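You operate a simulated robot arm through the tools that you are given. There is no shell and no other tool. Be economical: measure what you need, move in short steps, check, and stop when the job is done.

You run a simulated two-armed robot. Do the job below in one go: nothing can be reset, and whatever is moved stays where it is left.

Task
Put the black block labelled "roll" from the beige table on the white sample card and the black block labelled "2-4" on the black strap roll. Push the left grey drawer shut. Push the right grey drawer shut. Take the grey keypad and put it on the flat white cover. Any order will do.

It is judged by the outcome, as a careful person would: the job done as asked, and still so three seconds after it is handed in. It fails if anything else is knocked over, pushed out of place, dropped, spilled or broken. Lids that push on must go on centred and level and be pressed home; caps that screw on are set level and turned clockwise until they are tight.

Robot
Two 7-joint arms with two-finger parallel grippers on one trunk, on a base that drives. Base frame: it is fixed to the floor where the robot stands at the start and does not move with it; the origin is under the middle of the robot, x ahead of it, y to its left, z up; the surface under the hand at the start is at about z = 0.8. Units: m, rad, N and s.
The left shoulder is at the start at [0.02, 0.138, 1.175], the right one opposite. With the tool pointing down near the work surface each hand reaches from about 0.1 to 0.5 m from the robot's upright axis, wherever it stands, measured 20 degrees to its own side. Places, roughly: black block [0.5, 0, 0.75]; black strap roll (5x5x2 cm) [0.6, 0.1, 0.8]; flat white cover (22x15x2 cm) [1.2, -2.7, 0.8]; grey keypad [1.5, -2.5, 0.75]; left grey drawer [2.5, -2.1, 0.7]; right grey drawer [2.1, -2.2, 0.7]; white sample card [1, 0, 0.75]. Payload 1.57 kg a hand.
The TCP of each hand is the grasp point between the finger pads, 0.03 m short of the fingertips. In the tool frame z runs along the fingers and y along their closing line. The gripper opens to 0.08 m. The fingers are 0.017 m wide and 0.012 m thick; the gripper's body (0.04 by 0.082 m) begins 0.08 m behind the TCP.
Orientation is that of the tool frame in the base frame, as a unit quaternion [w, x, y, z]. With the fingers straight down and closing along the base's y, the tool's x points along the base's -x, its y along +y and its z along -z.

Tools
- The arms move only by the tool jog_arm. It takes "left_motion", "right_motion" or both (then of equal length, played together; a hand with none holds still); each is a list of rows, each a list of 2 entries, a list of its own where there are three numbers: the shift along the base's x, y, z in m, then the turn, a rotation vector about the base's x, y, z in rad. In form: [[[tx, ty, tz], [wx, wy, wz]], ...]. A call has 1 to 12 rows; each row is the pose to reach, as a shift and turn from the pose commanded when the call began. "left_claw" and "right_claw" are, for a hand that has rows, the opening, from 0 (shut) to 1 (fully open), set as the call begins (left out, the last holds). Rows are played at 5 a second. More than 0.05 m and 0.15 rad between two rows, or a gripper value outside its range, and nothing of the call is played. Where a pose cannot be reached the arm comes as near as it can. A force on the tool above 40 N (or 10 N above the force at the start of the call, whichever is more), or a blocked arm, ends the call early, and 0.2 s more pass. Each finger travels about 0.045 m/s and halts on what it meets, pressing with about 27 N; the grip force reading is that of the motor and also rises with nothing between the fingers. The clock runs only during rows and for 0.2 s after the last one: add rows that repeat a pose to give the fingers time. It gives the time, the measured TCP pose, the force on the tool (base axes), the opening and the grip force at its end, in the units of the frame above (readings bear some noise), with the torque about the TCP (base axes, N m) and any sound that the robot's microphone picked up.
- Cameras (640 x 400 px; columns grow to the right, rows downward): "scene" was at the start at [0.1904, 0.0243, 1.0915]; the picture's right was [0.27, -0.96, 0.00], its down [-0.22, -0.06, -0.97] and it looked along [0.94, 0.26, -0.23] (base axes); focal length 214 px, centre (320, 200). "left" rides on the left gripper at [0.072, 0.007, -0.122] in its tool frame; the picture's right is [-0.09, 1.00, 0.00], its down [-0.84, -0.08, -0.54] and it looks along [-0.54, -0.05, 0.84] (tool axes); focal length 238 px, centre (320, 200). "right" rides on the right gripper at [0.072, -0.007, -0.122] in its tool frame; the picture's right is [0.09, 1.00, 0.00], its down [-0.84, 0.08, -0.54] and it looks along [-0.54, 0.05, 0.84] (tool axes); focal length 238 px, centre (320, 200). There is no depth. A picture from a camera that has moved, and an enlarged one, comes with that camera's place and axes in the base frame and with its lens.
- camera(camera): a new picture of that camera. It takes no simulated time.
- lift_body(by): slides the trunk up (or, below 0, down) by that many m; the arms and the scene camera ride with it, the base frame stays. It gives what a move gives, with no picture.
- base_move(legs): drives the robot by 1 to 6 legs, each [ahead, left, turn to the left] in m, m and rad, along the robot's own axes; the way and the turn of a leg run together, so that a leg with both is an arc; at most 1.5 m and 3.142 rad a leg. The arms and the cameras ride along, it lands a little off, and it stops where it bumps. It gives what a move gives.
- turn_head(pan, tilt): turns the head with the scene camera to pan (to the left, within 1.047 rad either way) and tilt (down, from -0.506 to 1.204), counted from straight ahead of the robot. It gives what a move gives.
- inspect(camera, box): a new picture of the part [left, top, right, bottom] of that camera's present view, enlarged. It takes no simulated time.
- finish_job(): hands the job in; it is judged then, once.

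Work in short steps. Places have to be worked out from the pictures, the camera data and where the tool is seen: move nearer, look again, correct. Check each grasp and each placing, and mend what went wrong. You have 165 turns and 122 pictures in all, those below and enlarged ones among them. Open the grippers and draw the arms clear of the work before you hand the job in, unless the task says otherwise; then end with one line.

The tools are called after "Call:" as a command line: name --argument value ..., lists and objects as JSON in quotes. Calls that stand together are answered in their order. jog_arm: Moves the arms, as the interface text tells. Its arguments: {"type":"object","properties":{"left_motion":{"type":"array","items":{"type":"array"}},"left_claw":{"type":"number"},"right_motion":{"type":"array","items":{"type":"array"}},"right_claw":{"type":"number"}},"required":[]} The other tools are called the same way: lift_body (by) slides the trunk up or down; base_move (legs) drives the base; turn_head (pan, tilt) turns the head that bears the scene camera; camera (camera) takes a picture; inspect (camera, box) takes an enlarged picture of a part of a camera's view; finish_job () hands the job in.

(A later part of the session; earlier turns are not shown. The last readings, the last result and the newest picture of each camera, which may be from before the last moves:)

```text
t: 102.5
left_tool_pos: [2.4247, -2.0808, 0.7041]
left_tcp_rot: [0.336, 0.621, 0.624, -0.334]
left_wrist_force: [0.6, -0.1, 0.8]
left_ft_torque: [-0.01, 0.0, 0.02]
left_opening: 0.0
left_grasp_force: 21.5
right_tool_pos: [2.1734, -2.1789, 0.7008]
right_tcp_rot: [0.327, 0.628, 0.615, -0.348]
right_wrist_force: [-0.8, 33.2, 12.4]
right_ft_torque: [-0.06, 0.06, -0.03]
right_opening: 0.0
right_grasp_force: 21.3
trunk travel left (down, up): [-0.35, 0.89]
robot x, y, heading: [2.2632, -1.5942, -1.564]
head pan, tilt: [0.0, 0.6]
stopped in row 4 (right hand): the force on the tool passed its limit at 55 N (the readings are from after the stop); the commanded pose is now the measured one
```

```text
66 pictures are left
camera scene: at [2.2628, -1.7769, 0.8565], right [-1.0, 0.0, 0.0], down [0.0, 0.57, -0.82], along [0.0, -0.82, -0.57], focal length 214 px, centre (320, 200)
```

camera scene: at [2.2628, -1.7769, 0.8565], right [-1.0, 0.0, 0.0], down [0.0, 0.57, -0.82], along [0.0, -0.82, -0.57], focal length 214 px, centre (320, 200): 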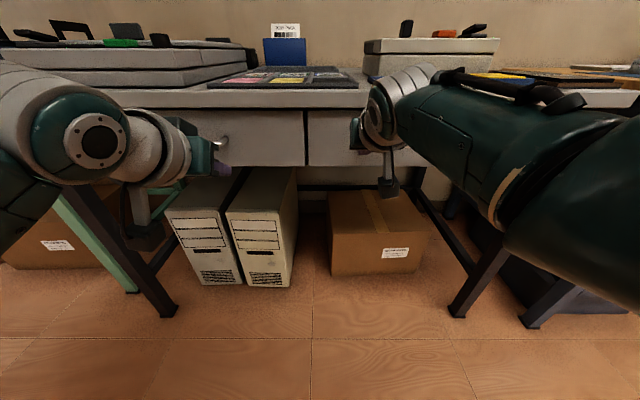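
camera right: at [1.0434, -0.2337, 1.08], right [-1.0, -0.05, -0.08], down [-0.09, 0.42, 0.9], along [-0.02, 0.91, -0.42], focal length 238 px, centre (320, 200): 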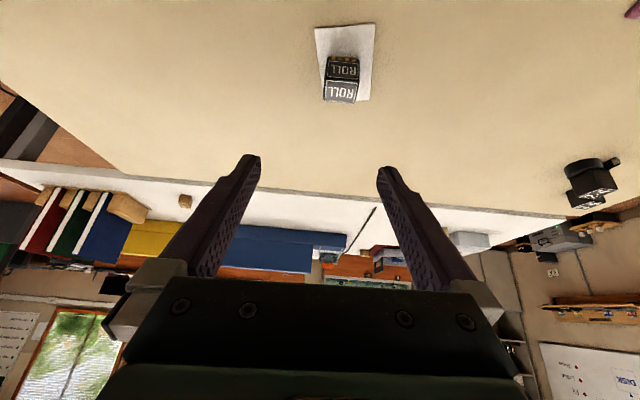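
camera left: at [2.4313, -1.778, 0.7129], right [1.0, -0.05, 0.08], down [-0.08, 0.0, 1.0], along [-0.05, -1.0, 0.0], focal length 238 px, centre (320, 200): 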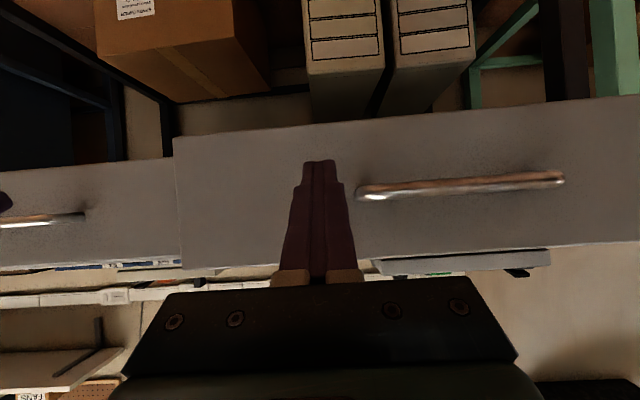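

Both drawers are against their stops and flush with each other. I'll draw the hands back, drive away and look.

Call:
jog_arm --right_motion '[[[0, 0.04, 0], [0, 0, 0]], [[0, 0.08, 0], [0, 0, 0]], [[0, 0.12, 0], [0, 0, 0]], [[0, 0.16, 0], [0, 0, 0]]]' --left_motion '[[[0, 0.02, 0], [0, 0, 0]], [[0, 0.04, 0], [0, 0, 0]], [[0, 0.06, 0], [0, 0, 0]], [[0, 0.08, 0], [0, 0, 0]]]'

Call:
base_move --legs '[[-0.4, 0, 0]]'

Call:
lift_body --by 0.25

Call:
camera --camera "scene"

```text
t: 103.7
left_tool_pos: [2.4265, -2.0098, 0.7087]
left_tcp_rot: [0.339, 0.62, 0.622, -0.337]
left_wrist_force: [0.0, -0.7, -0.8]
left_ft_torque: [0.04, 0.01, 0.01]
left_opening: 0.0
left_grasp_force: 22.3
right_tool_pos: [2.1388, -2.0352, 0.7028]
right_tcp_rot: [0.3, 0.605, 0.625, -0.392]
right_wrist_force: [-0.2, -0.2, -0.2]
right_ft_torque: [0.02, 0.02, 0.03]
right_opening: 0.0002
right_grasp_force: 21.4
trunk travel left (down, up): [-0.35, 0.89]
robot x, y, heading: [2.2639, -1.5952, -1.568]
head pan, tilt: [0.0, 0.6]
stopped in row 4 (right hand): the arm was blocked; the commanded pose is now the measured one
```

```text
t: 106.1
left_tool_pos: [2.4233, -1.6191, 0.7093]
left_tcp_rot: [0.335, 0.624, 0.62, -0.338]
left_wrist_force: [0.2, -0.4, -0.3]
left_ft_torque: [0.02, 0.02, 0.0]
left_opening: 0.0
left_grasp_force: 21.9
right_tool_pos: [2.1374, -1.641, 0.7017]
right_tcp_rot: [0.299, 0.608, 0.623, -0.392]
right_wrist_force: [0.6, -0.5, 0.2]
right_ft_torque: [-0.01, -0.01, 0.0]
right_opening: 0.0003
right_grasp_force: 20.9
trunk travel left (down, up): [-0.35, 0.89]
robot x, y, heading: [2.2655, -1.2068, -1.576]
head pan, tilt: [0.0, 0.6]
```

```text
t: 108.7
left_tool_pos: [2.4225, -1.62, 0.9587]
left_tcp_rot: [0.336, 0.624, 0.619, -0.339]
left_wrist_force: [-0.3, 0.2, 0.3]
left_ft_torque: [0.01, -0.04, 0.02]
left_opening: 0.0
left_grasp_force: 20.8
right_tool_pos: [2.1356, -1.6413, 0.9523]
right_tcp_rot: [0.297, 0.608, 0.623, -0.393]
right_wrist_force: [0.5, 0.1, 0.6]
right_ft_torque: [-0.01, 0.0, -0.02]
right_opening: 0.0001
right_grasp_force: 21.4
trunk travel left (down, up): [-0.6, 0.64]
robot x, y, heading: [2.2631, -1.2035, -1.574]
head pan, tilt: [0.0, 0.6]
```

```text
65 pictures are left
camera scene: at [2.2624, -1.3937, 1.1076], right [-1.0, 0.01, 0.0], down [0.0, 0.56, -0.83], along [-0.01, -0.83, -0.56], focal length 214 px, centre (320, 200)
```

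scene: 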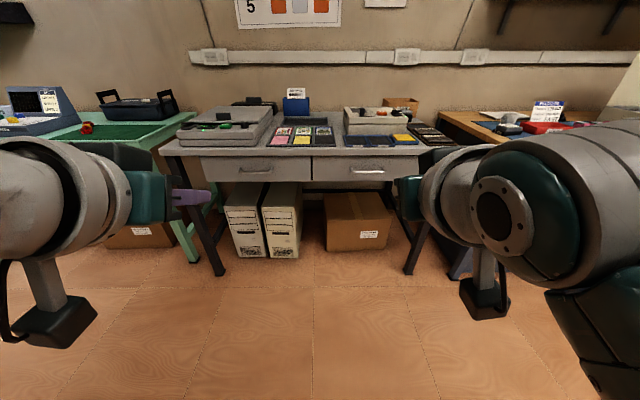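

Both drawers are fully shut. I'll straighten both hands to point down and drive over in front of the wooden bench with the keypad.

Call:
jog_arm --right_motion '[[[0, 0, 0.01], [0.127, -0.018, -0.003]], [[0, 0, 0.02], [0.254, -0.036, -0.006]], [[0, 0, 0.03], [0.381, -0.053, -0.008]], [[0, 0, 0.04], [0.508, -0.071, -0.011]], [[0, 0, 0.05], [0.636, -0.089, -0.014]], [[0, 0, 0.06], [0.763, -0.107, -0.017]], [[0, 0, 0.07], [0.89, -0.124, -0.019]], [[0, 0, 0.08], [1.017, -0.142, -0.022]]]' --left_motion '[[[0, 0, 0.01], [0.125, 0, 0]], [[0, 0, 0.02], [0.25, 0, 0]], [[0, 0, 0.03], [0.375, 0, 0]], [[0, 0, 0.04], [0.5, 0, 0]], [[0, 0, 0.05], [0.625, 0, 0]], [[0, 0, 0.06], [0.75, 0, 0]], [[0, 0, 0.07], [0.875, 0, 0]], [[0, 0, 0.08], [1.0, 0, 0]]]' --right_claw 1 --left_claw 1

Call:
base_move --legs '[[0, -0.8, 0], [0.35, 0, 0]]'

Call:
turn_head --pan -0.1 --tilt 0.45

Call:
camera --camera "scene"

```text
t: 110.5
left_tool_pos: [2.4237, -1.6196, 1.0403]
left_tcp_rot: [-0.005, 0.708, 0.707, 0.001]
left_wrist_force: [0.0, -0.1, -1.0]
left_ft_torque: [0.02, -0.01, -0.03]
left_opening: 0.0798
left_grasp_force: 0.0
right_tool_pos: [2.1392, -1.6505, 1.0279]
right_tcp_rot: [0.002, 0.707, 0.707, 0.002]
right_wrist_force: [-0.1, 0.9, 0.1]
right_ft_torque: [0.01, 0.0, 0.0]
right_opening: 0.0801
right_grasp_force: 0.0
right hand out of reach, approached as far as the arm can: row 7, 8
trunk travel left (down, up): [-0.6, 0.64]
robot x, y, heading: [2.2646, -1.2019, -1.575]
head pan, tilt: [0.0, 0.6]
```

```text
t: 116.7
left_tool_pos: [1.6345, -1.9705, 1.0392]
left_tcp_rot: [-0.005, 0.705, 0.709, 0.0]
left_wrist_force: [-0.1, 0.5, -0.4]
left_ft_torque: [0.0, -0.02, -0.04]
left_opening: 0.08
left_grasp_force: 0.0
right_tool_pos: [1.3479, -2.0044, 1.027]
right_tcp_rot: [0.002, 0.705, 0.709, -0.001]
right_wrist_force: [0.4, 0.2, 0.9]
right_ft_torque: [-0.04, 0.01, 0.03]
right_opening: 0.0797
right_grasp_force: 0.1
trunk travel left (down, up): [-0.6, 0.64]
robot x, y, heading: [1.4703, -1.5597, -1.568]
head pan, tilt: [0.0, 0.6]
```

```text
t: 117.4
left_tool_pos: [1.6337, -1.9712, 1.0402]
left_tcp_rot: [-0.005, 0.705, 0.709, 0.001]
left_wrist_force: [0.0, -0.5, 0.3]
left_ft_torque: [0.01, 0.05, -0.04]
left_opening: 0.0801
left_grasp_force: 0.0
right_tool_pos: [1.3467, -2.0031, 1.0274]
right_tcp_rot: [0.002, 0.705, 0.709, 0.001]
right_wrist_force: [0.9, -0.2, -0.6]
right_ft_torque: [0.04, 0.0, 0.02]
right_opening: 0.0799
right_grasp_force: 0.0
trunk travel left (down, up): [-0.6, 0.64]
robot x, y, heading: [1.4687, -1.5605, -1.566]
head pan, tilt: [-0.099, 0.45]
```

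```text
64 pictures are left
camera scene: at [1.4613, -1.7498, 1.1211], right [-1.0, 0.1, 0.0], down [0.04, 0.43, -0.9], along [-0.09, -0.9, -0.44], focal length 214 px, centre (320, 200)
```

scene: 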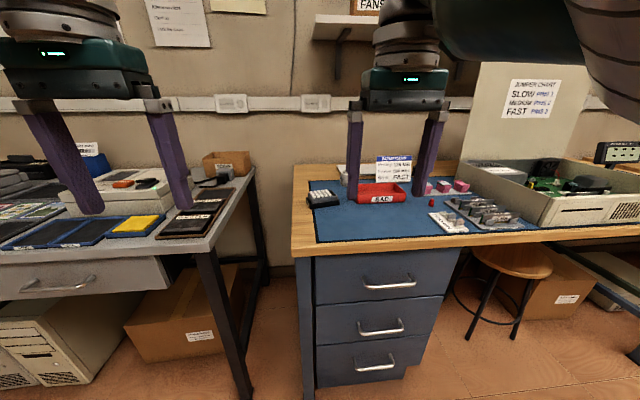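

Call:
inspect --camera "scene" --box '[280, 130, 480, 260]'

Call:
camera --camera "right"

```text
3.08 times, centred on (380, 195) of scene
camera zoom: at [1.4613, -1.7498, 1.1211], right [-1.0, 0.1, 0.0], down [0.04, 0.43, -0.9], along [-0.09, -0.9, -0.44], focal length 660 px, centre (135, 215)
```

zoom: 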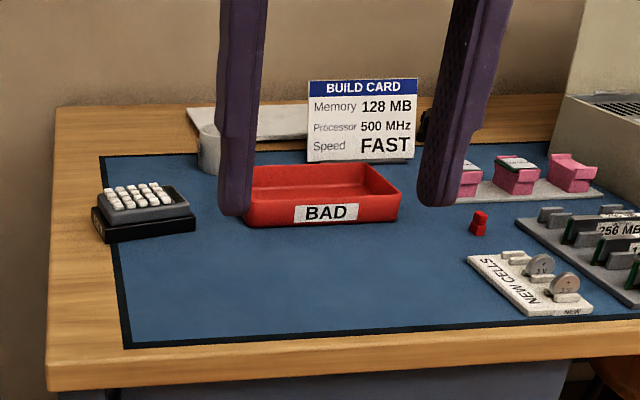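

```text
62 pictures are left
camera right: at [1.3419, -1.931, 1.1492], right [1.0, 0.1, 0.0], down [0.08, -0.83, 0.54], along [0.06, -0.54, -0.84], focal length 238 px, centre (320, 200)
```

right: 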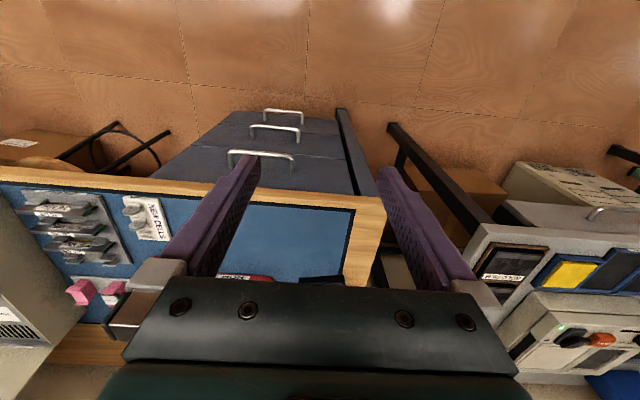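

The bench top is at z≈0.795 with its front edge at y≈-2.17. The keypad is near [1.39,-2.35], and the white cover is behind the BAD bin and the sign, near [1.17,-2.67]. I'll move closer to see the keypad with the right hand camera.

Call:
base_move --legs '[[0.25, 0, 0]]'

Call:
camera --camera "scene"

Call:
camera --camera "right"

```text
t: 119.2
left_tool_pos: [1.635, -2.2222, 1.0399]
left_tcp_rot: [-0.004, 0.704, 0.71, 0.001]
left_wrist_force: [-0.5, 0.5, 0.8]
left_ft_torque: [0.0, 0.0, -0.03]
left_opening: 0.08
left_grasp_force: 0.0
right_tool_pos: [1.3502, -2.2552, 1.0275]
right_tcp_rot: [0.001, 0.704, 0.71, -0.001]
right_wrist_force: [1.1, 0.2, -0.8]
right_ft_torque: [0.01, -0.03, 0.0]
right_opening: 0.0801
right_grasp_force: 0.0
trunk travel left (down, up): [-0.6, 0.64]
robot x, y, heading: [1.4717, -1.8096, -1.569]
head pan, tilt: [-0.099, 0.45]
```

```text
61 pictures are left
camera scene: at [1.4629, -2.0006, 1.1212], right [-1.0, 0.09, 0.0], down [0.04, 0.43, -0.9], along [-0.08, -0.9, -0.44], focal length 214 px, centre (320, 200)
```

scene: 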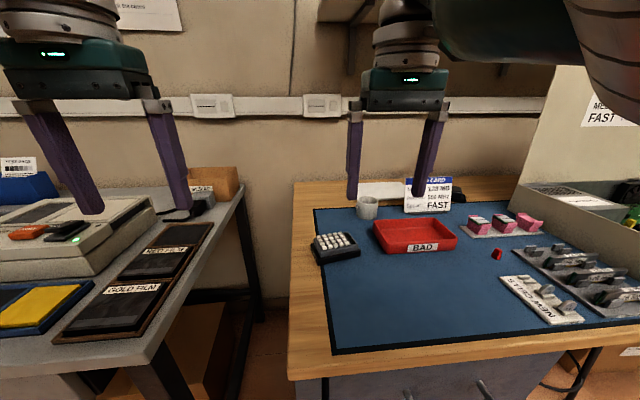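

```text
60 pictures are left
camera right: at [1.3439, -2.1821, 1.1492], right [0.99, 0.1, 0.0], down [0.08, -0.83, 0.54], along [0.06, -0.54, -0.84], focal length 238 px, centre (320, 200)
```

right: 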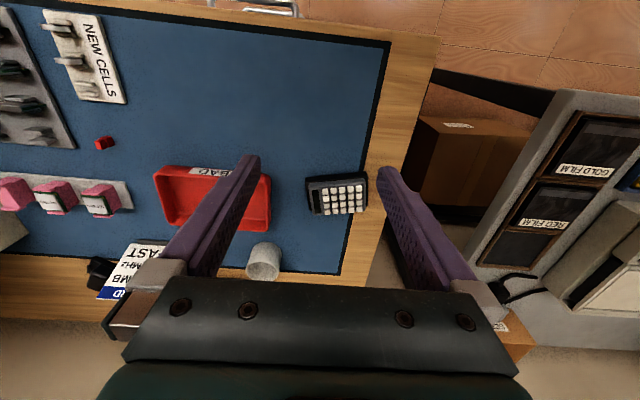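

The keypad shows clearly now, with the white cover behind the grey cup. I'll enlarge both views.

Call:
inspect --camera "right" --box '[280, 150, 400, 250]'

Call:
inspect --camera "scene" --box '[290, 160, 480, 280]'

```text
4.00 times, centred on (340, 200) of right
camera zoom: at [1.3439, -2.1821, 1.1492], right [0.99, 0.1, 0.0], down [0.08, -0.83, 0.54], along [0.06, -0.54, -0.84], focal length 953 px, centre (240, 200)
```

zoom: 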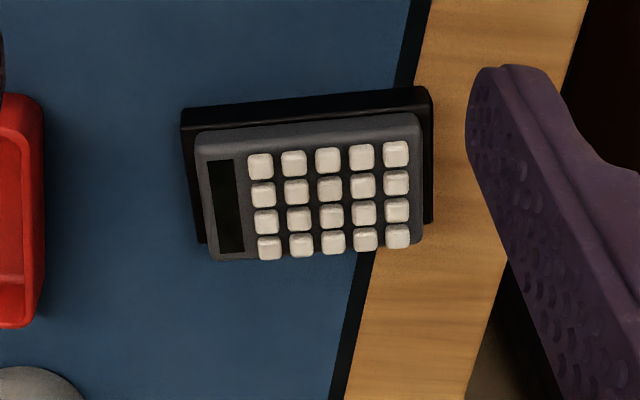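

```text
3.33 times, centred on (385, 220) of scene
camera zoom: at [1.4629, -2.0006, 1.1212], right [-1.0, 0.09, 0.0], down [0.04, 0.43, -0.9], along [-0.08, -0.9, -0.44], focal length 715 px, centre (103, 133)
```

zoom: 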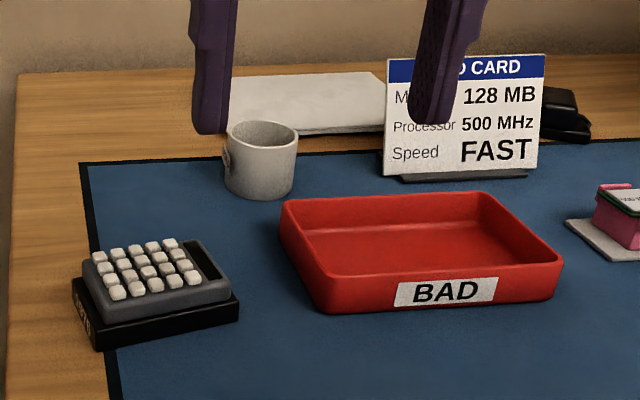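

The grey keypad sits on a slightly larger black base that must stay put. The keypad is about 0.088×0.062 m, with its long side about 10° off x, so the fingers must close across its short side. The cover lies at about x 1.07–1.285, y -2.61…-2.76, behind the cup and the sign. I'll first raise the left hand out of the way and test how far the right hand can reach there empty.

Call:
jog_arm --left_motion '[[[0, 0.01, 0.04], [0, 0, 0]], [[0, 0.03, 0.08], [0, 0, 0]], [[0, 0.05, 0.12], [0, 0, 0]], [[0, 0.07, 0.16], [0, 0, 0]], [[0, 0.08, 0.2], [0, 0, 0]]]'

Call:
base_move --legs '[[0, -0.14, 0], [0, 0, 0.7]]'

Call:
turn_head --pan -0.75 --tilt 0.5

Call:
camera --camera "scene"

```text
t: 120.2
left_tool_pos: [1.6353, -2.1409, 1.1067]
left_tcp_rot: [-0.086, 0.699, 0.705, 0.089]
left_wrist_force: [-1.3, 0.3, 0.3]
left_ft_torque: [0.02, 0.0, 0.01]
left_opening: 0.08
left_grasp_force: 0.1
right_tool_pos: [1.3503, -2.2551, 1.0274]
right_tcp_rot: [0.001, 0.704, 0.71, 0.0]
right_wrist_force: [-0.1, 0.6, 0.3]
right_ft_torque: [-0.01, -0.06, -0.03]
right_opening: 0.08
right_grasp_force: 0.1
trunk travel left (down, up): [-0.6, 0.64]
robot x, y, heading: [1.4697, -1.8077, -1.559]
head pan, tilt: [-0.099, 0.45]
stopped in row 4 (left hand): the arm was blocked; the commanded pose is now the measured one
```

```text
t: 123.4
left_tool_pos: [1.6666, -1.9583, 1.1051]
left_tcp_rot: [-0.111, 0.415, 0.901, 0.053]
left_wrist_force: [-0.9, -0.1, -0.4]
left_ft_torque: [0.0, -0.04, 0.01]
left_opening: 0.0801
left_grasp_force: 0.0
right_tool_pos: [1.5234, -2.2286, 1.0269]
right_tcp_rot: [0.001, 0.416, 0.91, 0.001]
right_wrist_force: [1.0, -0.1, 0.0]
right_ft_torque: [0.06, 0.0, 0.0]
right_opening: 0.0801
right_grasp_force: 0.0
trunk travel left (down, up): [-0.6, 0.64]
robot x, y, heading: [1.3274, -1.8137, -0.858]
head pan, tilt: [-0.099, 0.45]
```

```text
t: 124.4
left_tool_pos: [1.6658, -1.9562, 1.107]
left_tcp_rot: [-0.111, 0.415, 0.901, 0.054]
left_wrist_force: [-0.2, 0.5, 0.2]
left_ft_torque: [0.01, 0.0, -0.01]
left_opening: 0.0796
left_grasp_force: 0.0
right_tool_pos: [1.5248, -2.2279, 1.027]
right_tcp_rot: [0.001, 0.415, 0.91, 0.0]
right_wrist_force: [-0.5, 0.0, 0.5]
right_ft_torque: [-0.01, -0.02, -0.04]
right_opening: 0.08
right_grasp_force: 0.0
trunk travel left (down, up): [-0.6, 0.64]
robot x, y, heading: [1.3243, -1.8081, -0.868]
head pan, tilt: [-0.75, 0.499]
```

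```text
57 pictures are left
camera scene: at [1.3884, -1.977, 1.1167], right [-1.0, 0.04, 0.0], down [0.02, 0.48, -0.88], along [-0.04, -0.88, -0.48], focal length 214 px, centre (320, 200)
```

scene: 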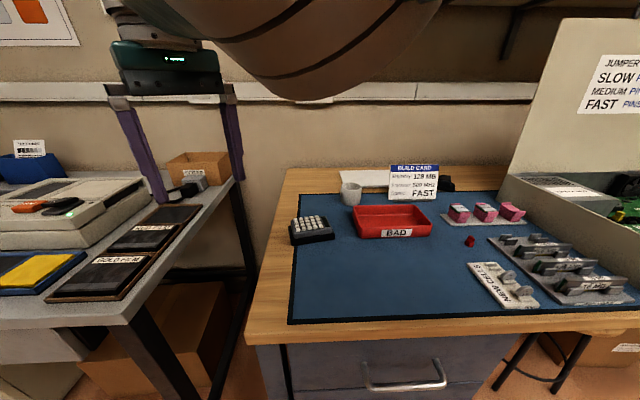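

The view is clear now. I'll drive closer along the world −y direction by 0.19 m and then test the right hand's reach towards the cover at a safe height.

Call:
base_move --legs '[[0.145, -0.124, 0]]'

Call:
jog_arm --right_motion '[[[-0.035, -0.02, 0], [0, 0, 0]], [[-0.07, -0.04, 0], [0, 0, 0]], [[-0.105, -0.06, 0], [0, 0, 0]], [[-0.14, -0.08, 0], [0, 0, 0]], [[-0.175, -0.1, 0], [0, 0, 0]], [[-0.21, -0.12, 0], [0, 0, 0]], [[-0.245, -0.14, 0], [0, 0, 0]], [[-0.28, -0.16, 0], [0, 0, 0]], [[-0.3, -0.19, 0], [0, 0, 0]], [[-0.3, -0.23, 0], [0, 0, 0]]]'

```text
t: 126.0
left_tool_pos: [1.6666, -2.1484, 1.1062]
left_tcp_rot: [-0.111, 0.417, 0.901, 0.055]
left_wrist_force: [-1.1, 0.1, 0.0]
left_ft_torque: [0.01, -0.02, 0.01]
left_opening: 0.0799
left_grasp_force: 0.1
right_tool_pos: [1.5239, -2.42, 1.0272]
right_tcp_rot: [0.002, 0.417, 0.909, 0.001]
right_wrist_force: [0.2, -0.1, 1.0]
right_ft_torque: [-0.03, 0.01, -0.01]
right_opening: 0.0802
right_grasp_force: 0.0
trunk travel left (down, up): [-0.6, 0.64]
robot x, y, heading: [1.3255, -1.9991, -0.864]
head pan, tilt: [-0.75, 0.499]
```

```text
t: 128.2
left_tool_pos: [1.6677, -2.1492, 1.1063]
left_tcp_rot: [-0.111, 0.416, 0.901, 0.055]
left_wrist_force: [-0.6, 0.3, 0.5]
left_ft_torque: [-0.01, 0.0, 0.04]
left_opening: 0.08
left_grasp_force: 0.2
right_tool_pos: [1.2248, -2.6062, 1.0249]
right_tcp_rot: [0.002, 0.416, 0.909, 0.001]
right_wrist_force: [-0.3, -0.3, -0.6]
right_ft_torque: [0.0, 0.01, 0.01]
right_opening: 0.0801
right_grasp_force: 0.1
right hand out of reach, approached as far as the arm can: row 9, 10
trunk travel left (down, up): [-0.6, 0.64]
robot x, y, heading: [1.329, -2.0043, -0.863]
head pan, tilt: [-0.75, 0.499]
```

Tool-down, the hand reached y=-2.606, so a base position 5 cm closer with more turn will reach the cover without leaning. I'll look at the cover from here to fix its place.

Call:
camera --camera "right"

Call:
inspect --camera "scene" --box '[280, 150, 480, 270]'

```text
56 pictures are left
camera right: at [1.1737, -2.5546, 1.1465], right [0.7, 0.72, 0.0], down [0.6, -0.58, 0.55], along [0.39, -0.38, -0.84], focal length 238 px, centre (320, 200)
```

right: 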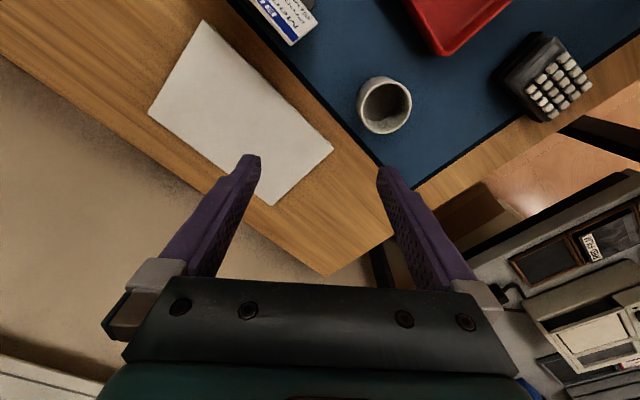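

```text
3.20 times, centred on (380, 210) of scene
camera zoom: at [1.3897, -2.1684, 1.1167], right [-1.0, 0.04, 0.0], down [0.02, 0.48, -0.88], along [-0.04, -0.88, -0.48], focal length 686 px, centre (128, 168)
```

zoom: 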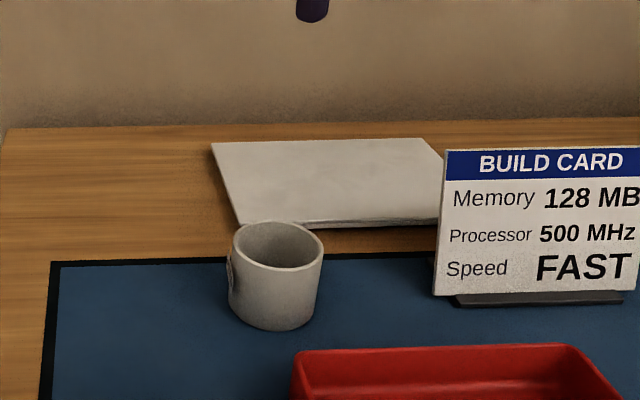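

The cover's corners work out to x 1.066–1.279, y -2.631…-2.772, with a clear top. I'll target the keypad at about [1.19,-2.685]. Next I'll look closely at the keypad to see its height above the black base.

Call:
inspect --camera "scene" --box '[250, 250, 370, 340]'

Call:
inspect --camera "right" --box '[490, 20, 610, 140]'

```text
4.44 times, centred on (310, 295) of scene
camera zoom: at [1.3897, -2.1684, 1.1167], right [-1.0, 0.04, 0.0], down [0.02, 0.48, -0.88], along [-0.04, -0.88, -0.48], focal length 953 px, centre (364, -222)
```

zoom: 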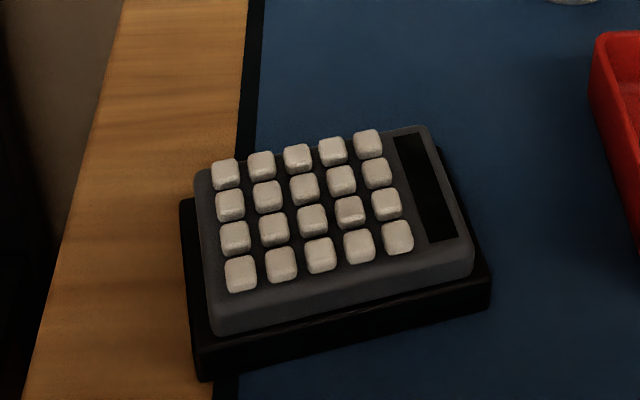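

```text
3.33 times, centred on (550, 80) of right
camera zoom: at [1.1737, -2.5546, 1.1465], right [0.7, 0.72, 0.0], down [0.6, -0.58, 0.55], along [0.39, -0.38, -0.84], focal length 794 px, centre (-447, 600)
```

zoom: 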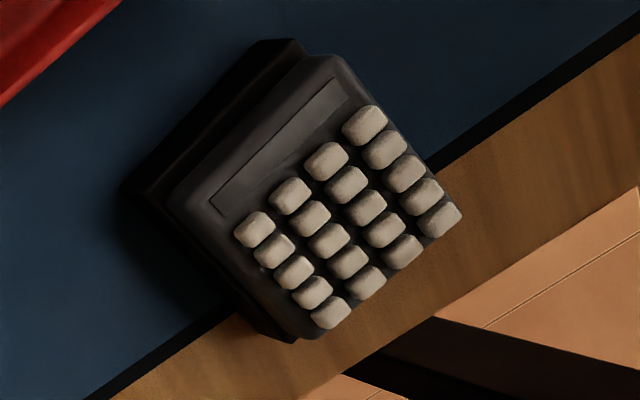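

The grey body measures about 0.083×0.053 m, centred near [1.392,-2.382] and yawed about 11.5°. I'll bring the right hand above it with the fingers turned to close across the short side.

Call:
jog_arm --right_motion '[[[0.02, 0.028, 0], [0, 0, 0.13]], [[0.042, 0.056, 0], [0, 0, 0.265]], [[0.063, 0.084, 0], [0, 0, 0.4]], [[0.084, 0.112, 0], [0, 0, 0.53]], [[0.105, 0.14, 0], [0, 0, 0.66]], [[0.126, 0.168, 0], [0, 0, 0.795]], [[0.147, 0.196, 0], [0, 0, 0.93]], [[0.167, 0.224, 0], [0, 0, 1.06]]]' --right_claw 1

Call:
camera --camera "right"

Call:
camera --camera "scene"

```text
t: 130.0
left_tool_pos: [1.6679, -2.1488, 1.1083]
left_tcp_rot: [-0.111, 0.415, 0.902, 0.054]
left_wrist_force: [-0.6, 0.7, 0.0]
left_ft_torque: [-0.02, 0.01, 0.04]
left_opening: 0.0798
left_grasp_force: 0.1
right_tool_pos: [1.3913, -2.4603, 1.005]
right_tcp_rot: [0.0, -0.1, 0.995, 0.002]
right_wrist_force: [0.4, -0.1, 0.4]
right_ft_torque: [0.03, -0.05, -0.01]
right_opening: 0.08
right_grasp_force: 0.0
right hand out of reach, approached as far as the arm can: row 6, 7, 8
trunk travel left (down, up): [-0.6, 0.64]
robot x, y, heading: [1.3256, -1.9978, -0.866]
head pan, tilt: [-0.75, 0.499]
```

```text
52 pictures are left
camera right: at [1.3223, -2.48, 1.1265], right [-0.29, 0.96, 0.0], down [0.8, 0.24, 0.54], along [0.52, 0.16, -0.84], focal length 238 px, centre (320, 200)
```

right: 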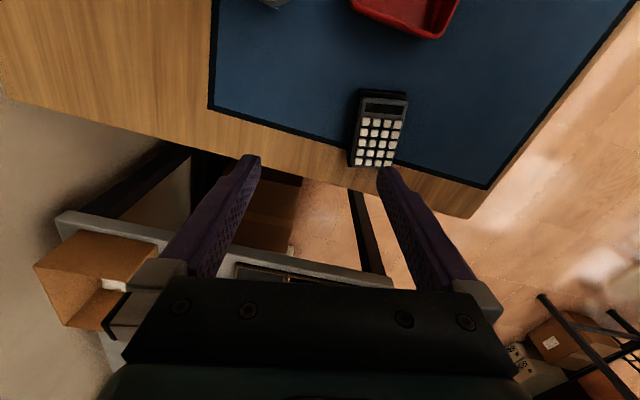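

```text
51 pictures are left
camera scene: at [1.3899, -2.1682, 1.1167], right [-1.0, 0.04, 0.0], down [0.02, 0.48, -0.88], along [-0.04, -0.88, -0.48], focal length 214 px, centre (320, 200)
```

scene: 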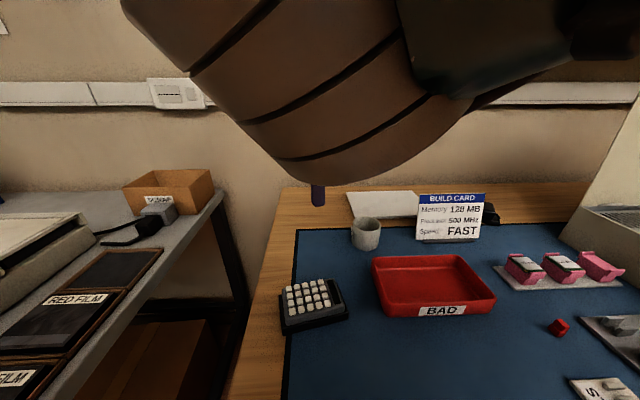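

The hand can't come that close to the shoulder in this stance, so I'll back the base off by about 0.16 m along +y and bring the arm over the keypad.

Call:
base_move --legs '[[-0.122, 0.104, 0]]'

Call:
jog_arm --right_motion '[[[0, -0.04, 0], [0, 0, 0]], [[0, -0.08, 0], [0, 0, 0]]]'

Call:
camera --camera "right"

Call:
camera --camera "scene"

```text
t: 131.4
left_tool_pos: [1.6669, -1.9941, 1.1062]
left_tcp_rot: [-0.111, 0.417, 0.901, 0.055]
left_wrist_force: [-0.9, 0.0, 0.4]
left_ft_torque: [-0.04, -0.01, 0.02]
left_opening: 0.0801
left_grasp_force: 0.1
right_tool_pos: [1.3887, -2.3037, 1.0053]
right_tcp_rot: [0.001, -0.098, 0.995, 0.001]
right_wrist_force: [-0.2, 0.8, -0.3]
right_ft_torque: [-0.04, -0.03, -0.01]
right_opening: 0.0802
right_grasp_force: 0.0
trunk travel left (down, up): [-0.6, 0.64]
robot x, y, heading: [1.3308, -1.8441, -0.862]
head pan, tilt: [-0.75, 0.499]
```

```text
t: 132.0
left_tool_pos: [1.666, -1.9967, 1.1064]
left_tcp_rot: [-0.111, 0.416, 0.901, 0.055]
left_wrist_force: [0.3, -0.3, 0.4]
left_ft_torque: [-0.02, -0.04, -0.03]
left_opening: 0.0804
left_grasp_force: 0.1
right_tool_pos: [1.3874, -2.385, 1.0053]
right_tcp_rot: [0.001, -0.098, 0.995, 0.0]
right_wrist_force: [-0.4, -0.4, -0.2]
right_ft_torque: [-0.02, 0.02, -0.01]
right_opening: 0.08
right_grasp_force: 0.1
trunk travel left (down, up): [-0.6, 0.64]
robot x, y, heading: [1.3274, -1.8469, -0.874]
head pan, tilt: [-0.75, 0.499]
```

```text
50 pictures are left
camera right: at [1.3188, -2.405, 1.1279], right [-0.28, 0.96, 0.0], down [0.8, 0.24, 0.54], along [0.52, 0.15, -0.84], focal length 238 px, centre (320, 200)
```

right: 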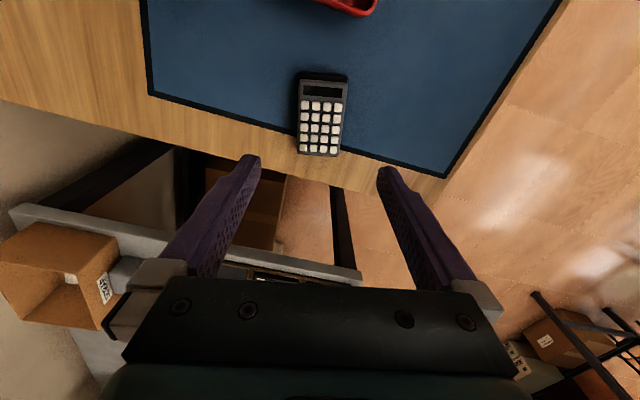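

```text
49 pictures are left
camera scene: at [1.3893, -2.0132, 1.1168], right [-1.0, 0.05, 0.0], down [0.02, 0.48, -0.88], along [-0.04, -0.88, -0.48], focal length 214 px, centre (320, 200)
```

scene: 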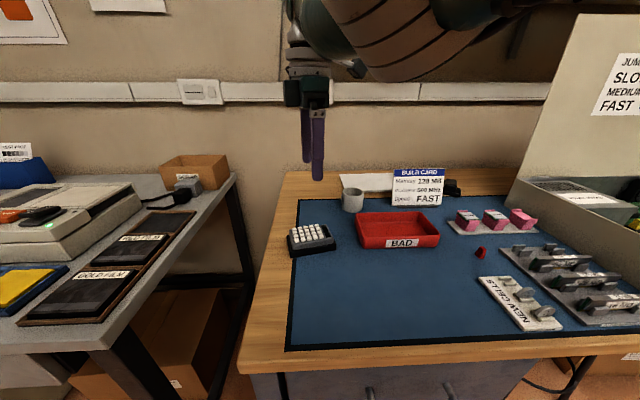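

Call:
inspect --camera "right" --box '[260, 50, 400, 180]'

```text
3.08 times, centred on (330, 115) of right
camera zoom: at [1.3188, -2.405, 1.1279], right [-0.28, 0.96, 0.0], down [0.8, 0.24, 0.54], along [0.52, 0.15, -0.84], focal length 733 px, centre (289, 462)
```

zoom: 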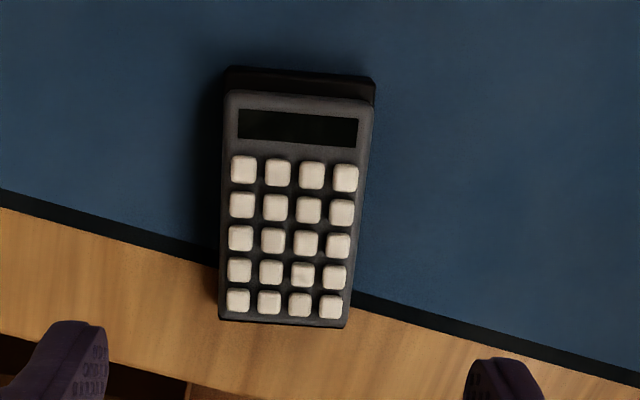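

The keypad's centre is [1.3925,-2.384] and the fingers are square to it. The base top is about z=0.815 and the grey body reaches about 0.827 (keys 0.837). I'll shift 5 mm and descend to TCP z=0.855, then look.

Call:
jog_arm --right_motion '[[[0.003, 0, -0.04], [0, 0, 0]], [[0.005, 0.001, -0.08], [0, 0, 0]], [[0.005, 0.001, -0.11], [0, 0, 0]], [[0.005, 0.001, -0.135], [0, 0, 0]], [[0.005, 0.001, -0.15], [0, 0, 0]], [[0.005, 0.001, -0.15], [0, 0, 0]]]'

Call:
inspect --camera "scene" --box '[260, 190, 360, 270]'

Call:
inspect --camera "right" --box '[220, 50, 420, 200]'

```text
t: 133.4
left_tool_pos: [1.6674, -1.9938, 1.1067]
left_tcp_rot: [-0.111, 0.416, 0.901, 0.053]
left_wrist_force: [-0.5, -0.5, -0.7]
left_ft_torque: [-0.01, 0.0, 0.0]
left_opening: 0.0801
left_grasp_force: 0.1
right_tool_pos: [1.3884, -2.376, 0.8579]
right_tcp_rot: [0.001, -0.098, 0.995, 0.001]
right_wrist_force: [0.6, 0.1, 0.5]
right_ft_torque: [-0.01, -0.01, -0.02]
right_opening: 0.0799
right_grasp_force: 0.0
right hand out of reach, approached as far as the arm can: row 4, 5, 6
trunk travel left (down, up): [-0.6, 0.64]
robot x, y, heading: [1.3277, -1.8489, -0.865]
head pan, tilt: [-0.75, 0.499]
```

```text
5.00 times, centred on (310, 230) of scene
camera zoom: at [1.3894, -2.0129, 1.1167], right [-1.0, 0.05, 0.0], down [0.02, 0.48, -0.88], along [-0.04, -0.88, -0.48], focal length 1072 px, centre (370, 50)
```

zoom: 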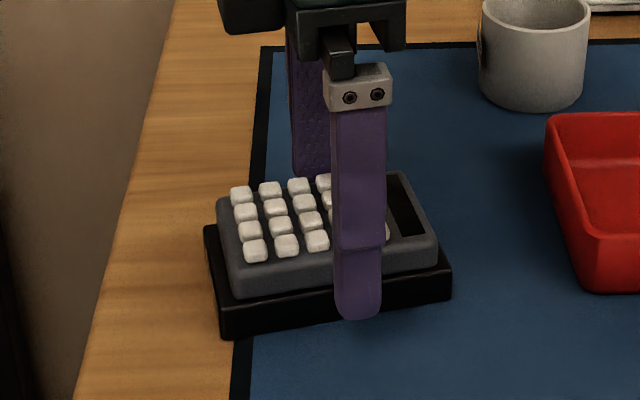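

```text
2.67 times, centred on (320, 125) of right
camera zoom: at [1.3202, -2.3953, 0.9797], right [-0.28, 0.96, 0.0], down [0.8, 0.24, 0.54], along [0.52, 0.16, -0.84], focal length 636 px, centre (320, 400)
```

zoom: 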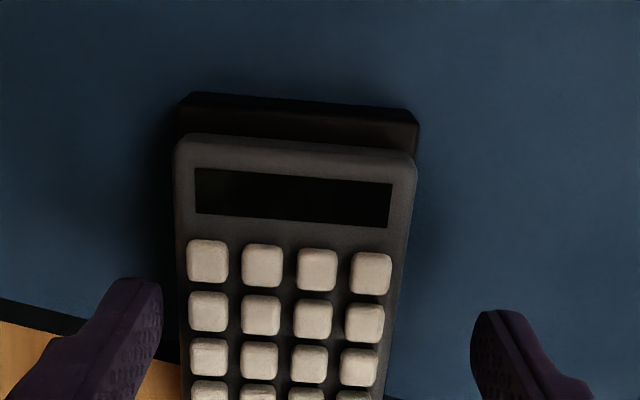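

The trunk is too high for this depth. I'll raise the hand, lower the trunk 0.12 m and come back down with more reach.

Call:
jog_arm --right_motion '[[[0, 0, 0.04], [0, 0, 0]], [[0.002, -0.004, 0.08], [0, 0, 0]], [[0.004, -0.008, 0.12], [0, 0, 0]]]'

Call:
lift_body --by -0.12

```text
t: 134.2
left_tool_pos: [1.6672, -1.995, 1.1055]
left_tcp_rot: [-0.111, 0.417, 0.901, 0.055]
left_wrist_force: [0.5, -0.5, -0.5]
left_ft_torque: [0.02, 0.05, 0.02]
left_opening: 0.0802
left_grasp_force: 0.0
right_tool_pos: [1.394, -2.3823, 0.976]
right_tcp_rot: [0.0, -0.099, 0.995, 0.001]
right_wrist_force: [0.3, -0.9, 0.1]
right_ft_torque: [-0.03, 0.0, -0.01]
right_opening: 0.0802
right_grasp_force: 0.0
trunk travel left (down, up): [-0.6, 0.64]
robot x, y, heading: [1.328, -1.8466, -0.865]
head pan, tilt: [-0.75, 0.499]
```

```text
t: 135.7
left_tool_pos: [1.6672, -1.9938, 0.9863]
left_tcp_rot: [-0.11, 0.417, 0.901, 0.055]
left_wrist_force: [1.1, 0.6, 0.2]
left_ft_torque: [0.02, 0.0, 0.0]
left_opening: 0.0801
left_grasp_force: 0.2
right_tool_pos: [1.3938, -2.3819, 0.8568]
right_tcp_rot: [0.001, -0.099, 0.995, 0.0]
right_wrist_force: [-1.5, 0.8, -0.8]
right_ft_torque: [0.0, 0.03, -0.01]
right_opening: 0.08
right_grasp_force: 0.0
trunk travel left (down, up): [-0.48, 0.76]
robot x, y, heading: [1.3293, -1.843, -0.864]
head pan, tilt: [-0.75, 0.499]
```

Now the hand is at [1.394,-2.382,0.857] within reach. I'll check the alignment.

Call:
inspect --camera "right" --box '[220, 50, 420, 200]'

Call:
turn_head --pan -0.75 --tilt 0.75

Call:
inspect --camera "scene" --box '[250, 130, 370, 220]'

```text
2.67 times, centred on (320, 125) of right
camera zoom: at [1.3257, -2.4027, 0.9777], right [-0.29, 0.96, 0.0], down [0.8, 0.24, 0.54], along [0.52, 0.16, -0.84], focal length 636 px, centre (320, 400)
```

zoom: 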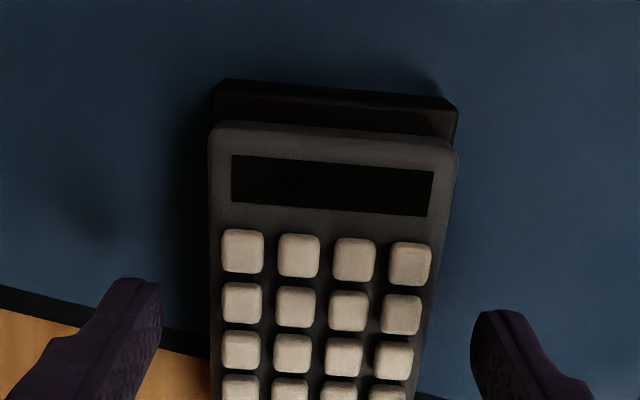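

```text
t: 136.4
left_tool_pos: [1.6684, -1.9936, 0.9873]
left_tcp_rot: [-0.111, 0.417, 0.901, 0.055]
left_wrist_force: [-0.2, -0.1, 0.4]
left_ft_torque: [0.0, -0.02, -0.02]
left_opening: 0.0802
left_grasp_force: 0.0
right_tool_pos: [1.3933, -2.3831, 0.8558]
right_tcp_rot: [0.001, -0.099, 0.995, 0.001]
right_wrist_force: [-0.2, -0.1, 0.1]
right_ft_torque: [0.02, 0.01, 0.0]
right_opening: 0.0802
right_grasp_force: 0.0
trunk travel left (down, up): [-0.48, 0.76]
robot x, y, heading: [1.3291, -1.8448, -0.867]
head pan, tilt: [-0.75, 0.75]
```

```text
4.44 times, centred on (310, 175) of scene
camera zoom: at [1.3898, -2.0048, 0.9748], right [-1.0, 0.05, 0.0], down [0.03, 0.68, -0.73], along [-0.03, -0.73, -0.68], focal length 953 px, centre (364, 311)
```

zoom: 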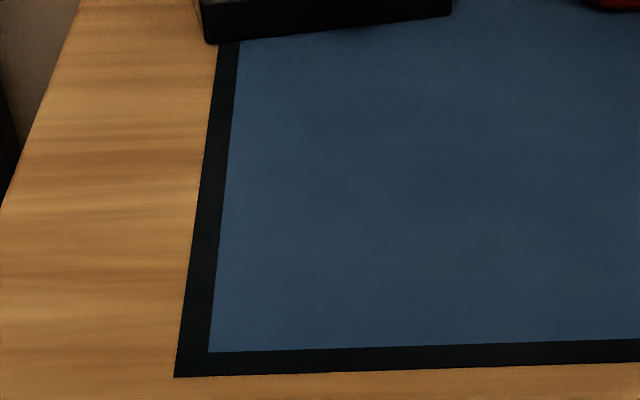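

The fingers are centred across the keypad. I'll get a low-angle side look from the scene camera to see the tip height.

Call:
inspect --camera "scene" --box '[250, 60, 370, 150]'

```text
4.44 times, centred on (310, 105) of scene
camera zoom: at [1.3898, -2.0048, 0.9748], right [-1.0, 0.05, 0.0], down [0.03, 0.68, -0.73], along [-0.03, -0.73, -0.68], focal length 953 px, centre (364, 622)
```

zoom: 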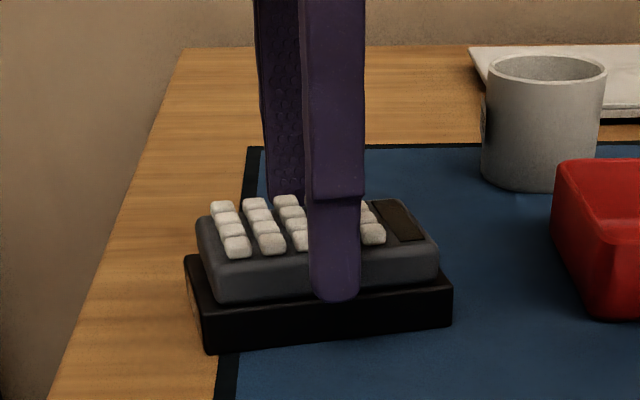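

The tips are at 0.826, the grey body spans about 0.817–0.831, and the base top is at about 0.817. I'll go down 6 mm and close.

Call:
jog_arm --right_motion '[[[0, -0.001, -0.003], [0, 0, 0]], [[0, -0.001, -0.006], [0, 0, 0]], [[0, -0.001, -0.006], [0, 0, 0]]]'

Call:
jog_arm --right_motion '[[[0, 0, 0], [0, 0, 0]], [[0, 0, 0], [0, 0, 0]], [[0, 0, 0], [0, 0, 0]], [[0, 0, 0], [0, 0, 0]], [[0, 0, 0], [0, 0, 0]]]' --right_claw 0

Call:
inspect --camera "scene" --box '[250, 60, 370, 150]'

```text
t: 137.2
left_tool_pos: [1.6669, -1.9938, 0.9873]
left_tcp_rot: [-0.111, 0.417, 0.901, 0.054]
left_wrist_force: [-0.4, -0.2, -1.3]
left_ft_torque: [0.02, 0.02, 0.02]
left_opening: 0.0799
left_grasp_force: 0.1
right_tool_pos: [1.393, -2.3832, 0.8502]
right_tcp_rot: [0.0, -0.098, 0.995, 0.001]
right_wrist_force: [-0.2, -0.1, 0.7]
right_ft_torque: [-0.01, 0.0, 0.01]
right_opening: 0.08
right_grasp_force: 0.2
trunk travel left (down, up): [-0.48, 0.76]
robot x, y, heading: [1.3269, -1.8447, -0.863]
head pan, tilt: [-0.75, 0.75]
```

```text
t: 138.4
left_tool_pos: [1.6664, -1.9937, 0.986]
left_tcp_rot: [-0.11, 0.417, 0.901, 0.055]
left_wrist_force: [0.2, -1.1, -0.5]
left_ft_torque: [0.0, -0.01, -0.02]
left_opening: 0.0798
left_grasp_force: 0.1
right_tool_pos: [1.3934, -2.383, 0.8493]
right_tcp_rot: [0.001, -0.099, 0.995, 0.001]
right_wrist_force: [0.0, 0.0, 0.3]
right_ft_torque: [-0.06, -0.01, -0.01]
right_opening: 0.0556
right_grasp_force: 27.0
trunk travel left (down, up): [-0.48, 0.76]
robot x, y, heading: [1.3267, -1.8462, -0.865]
head pan, tilt: [-0.75, 0.75]
```

```text
4.44 times, centred on (310, 105) of scene
camera zoom: at [1.3898, -2.0048, 0.9747], right [-1.0, 0.05, 0.0], down [0.03, 0.68, -0.73], along [-0.03, -0.73, -0.68], focal length 953 px, centre (364, 622)
```

zoom: 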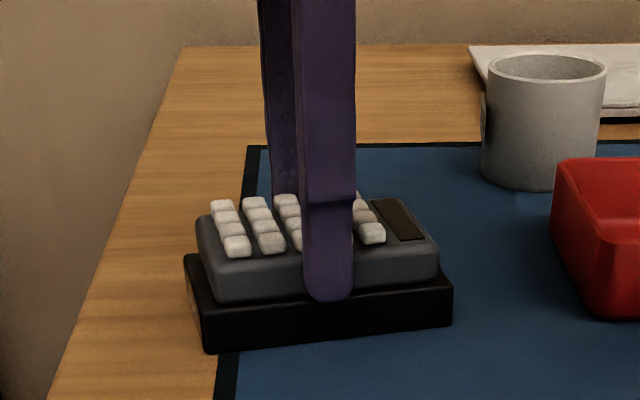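

It's gripped at 0.0556 m, above the base. I'll lift slowly and check that only the grey keypad comes up.

Call:
jog_arm --right_motion '[[[0, 0, 0.002], [0, 0, 0]], [[0, 0, 0.005], [0, 0, 0]], [[0, 0, 0.01], [0, 0, 0]], [[0, 0, 0.015], [0, 0, 0]], [[0, 0, 0.02], [0, 0, 0]], [[0, 0, 0.025], [0, 0, 0]]]'

Call:
inspect --camera "scene" --box '[250, 50, 370, 140]'

```text
t: 139.8
left_tool_pos: [1.6677, -1.9941, 0.9868]
left_tcp_rot: [-0.111, 0.417, 0.9, 0.055]
left_wrist_force: [-0.5, -0.7, 0.9]
left_ft_torque: [-0.01, 0.03, 0.04]
left_opening: 0.0798
left_grasp_force: 0.1
right_tool_pos: [1.392, -2.3833, 0.8756]
right_tcp_rot: [0.001, -0.098, 0.995, 0.001]
right_wrist_force: [0.6, 1.2, -1.4]
right_ft_torque: [0.0, -0.05, 0.03]
right_opening: 0.0559
right_grasp_force: 26.8
trunk travel left (down, up): [-0.48, 0.76]
robot x, y, heading: [1.3277, -1.8456, -0.866]
head pan, tilt: [-0.75, 0.75]
```

```text
4.44 times, centred on (310, 95) of scene
camera zoom: at [1.3898, -2.0047, 0.9747], right [-1.0, 0.05, 0.0], down [0.03, 0.68, -0.73], along [-0.03, -0.73, -0.68], focal length 953 px, centre (364, 667)
```

zoom: 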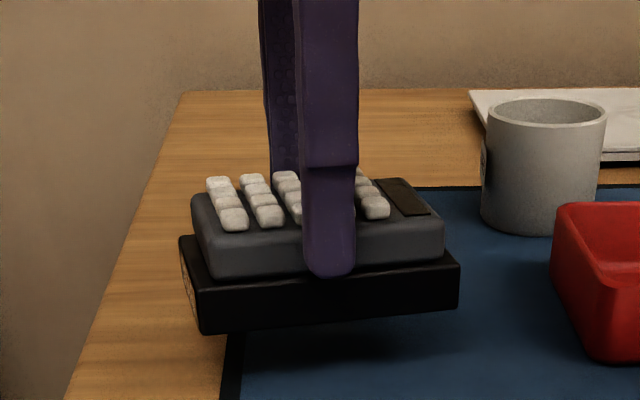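

The black base came up with it, so the keypad is one piece about 0.05 m tall whose bottom is at TCP −0.054. The grip is steady. I'll lift the trunk to clear everything, turn the base and drive in slowly towards the cover.

Call:
lift_body --by 0.12

Call:
base_move --legs '[[0, 0, 0.366]]'

Call:
camera --camera "right"

```text
t: 141.3
left_tool_pos: [1.667, -1.9938, 1.1062]
left_tcp_rot: [-0.111, 0.416, 0.901, 0.053]
left_wrist_force: [0.4, -0.1, 0.4]
left_ft_torque: [0.02, 0.04, -0.02]
left_opening: 0.0799
left_grasp_force: 0.0
right_tool_pos: [1.3924, -2.383, 0.9943]
right_tcp_rot: [0.001, -0.099, 0.995, 0.001]
right_wrist_force: [-0.9, -0.3, -2.5]
right_ft_torque: [0.02, -0.02, -0.01]
right_opening: 0.0555
right_grasp_force: 26.8
trunk travel left (down, up): [-0.6, 0.64]
robot x, y, heading: [1.3272, -1.8487, -0.866]
head pan, tilt: [-0.75, 0.75]
```

```text
t: 142.8
left_tool_pos: [1.6983, -1.8643, 1.107]
left_tcp_rot: [-0.12, 0.247, 0.961, 0.033]
left_wrist_force: [0.0, 0.0, -0.3]
left_ft_torque: [-0.01, -0.01, 0.01]
left_opening: 0.0801
left_grasp_force: 0.1
right_tool_pos: [1.5796, -2.3254, 0.9959]
right_tcp_rot: [0.0, -0.277, 0.961, 0.001]
right_wrist_force: [-0.5, -0.6, -1.9]
right_ft_torque: [-0.02, 0.01, 0.01]
right_opening: 0.0555
right_grasp_force: 26.6
trunk travel left (down, up): [-0.6, 0.64]
robot x, y, heading: [1.327, -1.8443, -0.504]
head pan, tilt: [-0.75, 0.75]
```

```text
40 pictures are left
camera right: at [1.5236, -2.3686, 1.1165], right [-0.61, 0.79, 0.0], down [0.67, 0.51, 0.54], along [0.43, 0.33, -0.84], focal length 238 px, centre (320, 200)
```

right: 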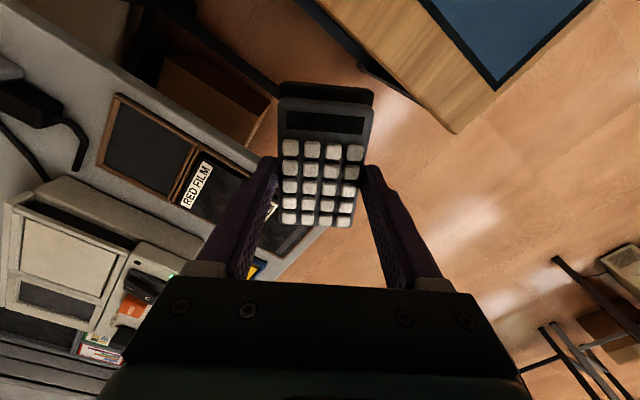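

The keypad is held steadily. I'll drive sideways toward the bench in two short legs.

Call:
base_move --legs '[[0.033, -0.185, 0], [0.004, -0.035, 0]]'

Call:
jog_arm --right_motion '[[[-0.01, -0.003, 0], [0, 0, -0.03]], [[-0.03, -0.01, 0], [0, 0, -0.08]], [[-0.055, -0.02, 0], [0, 0, -0.13]], [[-0.085, -0.03, 0], [0, 0, -0.19]], [[-0.115, -0.04, 0], [0, 0, -0.25]], [[-0.145, -0.05, 0], [0, 0, -0.31]], [[-0.175, -0.06, 0], [0, 0, -0.37]], [[-0.2, -0.068, 0], [0, 0, -0.43]], [[-0.225, -0.076, 0], [0, 0, -0.49]], [[-0.245, -0.083, 0], [0, 0, -0.53]], [[-0.255, -0.087, 0], [0, 0, -0.56]], [[-0.258, -0.088, 0], [0, 0, -0.567]]]'

Call:
camera --camera "right"

```text
t: 144.8
left_tool_pos: [1.6246, -2.0737, 1.1059]
left_tcp_rot: [-0.119, 0.248, 0.961, 0.034]
left_wrist_force: [0.9, 0.3, 0.6]
left_ft_torque: [0.01, 0.0, -0.01]
left_opening: 0.0803
left_grasp_force: 0.0
right_tool_pos: [1.5053, -2.5372, 0.9944]
right_tcp_rot: [0.001, -0.276, 0.961, 0.002]
right_wrist_force: [0.3, -0.3, -2.3]
right_ft_torque: [0.01, 0.04, 0.0]
right_opening: 0.0557
right_grasp_force: 27.1
trunk travel left (down, up): [-0.6, 0.64]
robot x, y, heading: [1.2554, -2.0533, -0.501]
head pan, tilt: [-0.75, 0.75]
```

```text
t: 147.4
left_tool_pos: [1.6249, -2.0733, 1.106]
left_tcp_rot: [-0.121, 0.247, 0.961, 0.034]
left_wrist_force: [-0.6, -0.7, 0.0]
left_ft_torque: [0.0, 0.03, 0.0]
left_opening: 0.0797
left_grasp_force: 0.2
right_tool_pos: [1.2474, -2.6232, 0.9923]
right_tcp_rot: [0.001, 0.005, 1.0, 0.002]
right_wrist_force: [-0.4, 0.3, -1.7]
right_ft_torque: [0.0, 0.01, 0.01]
right_opening: 0.0555
right_grasp_force: 26.9
trunk travel left (down, up): [-0.6, 0.64]
robot x, y, heading: [1.2548, -2.0571, -0.508]
head pan, tilt: [-0.75, 0.75]
```

```text
39 pictures are left
camera right: at [1.1759, -2.6291, 1.1142], right [-0.08, 1.0, 0.0], down [0.84, 0.07, 0.54], along [0.54, 0.05, -0.84], focal length 238 px, centre (320, 200)
```

right: 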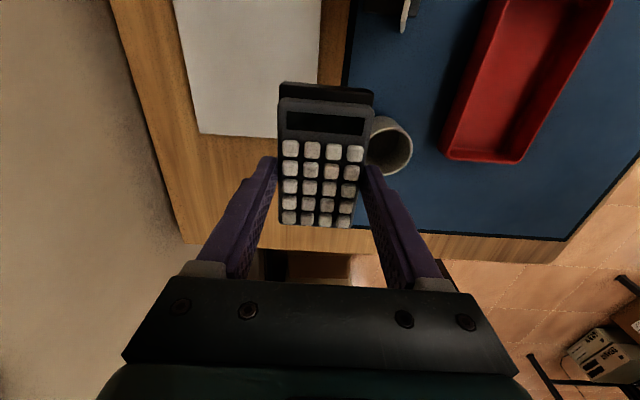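

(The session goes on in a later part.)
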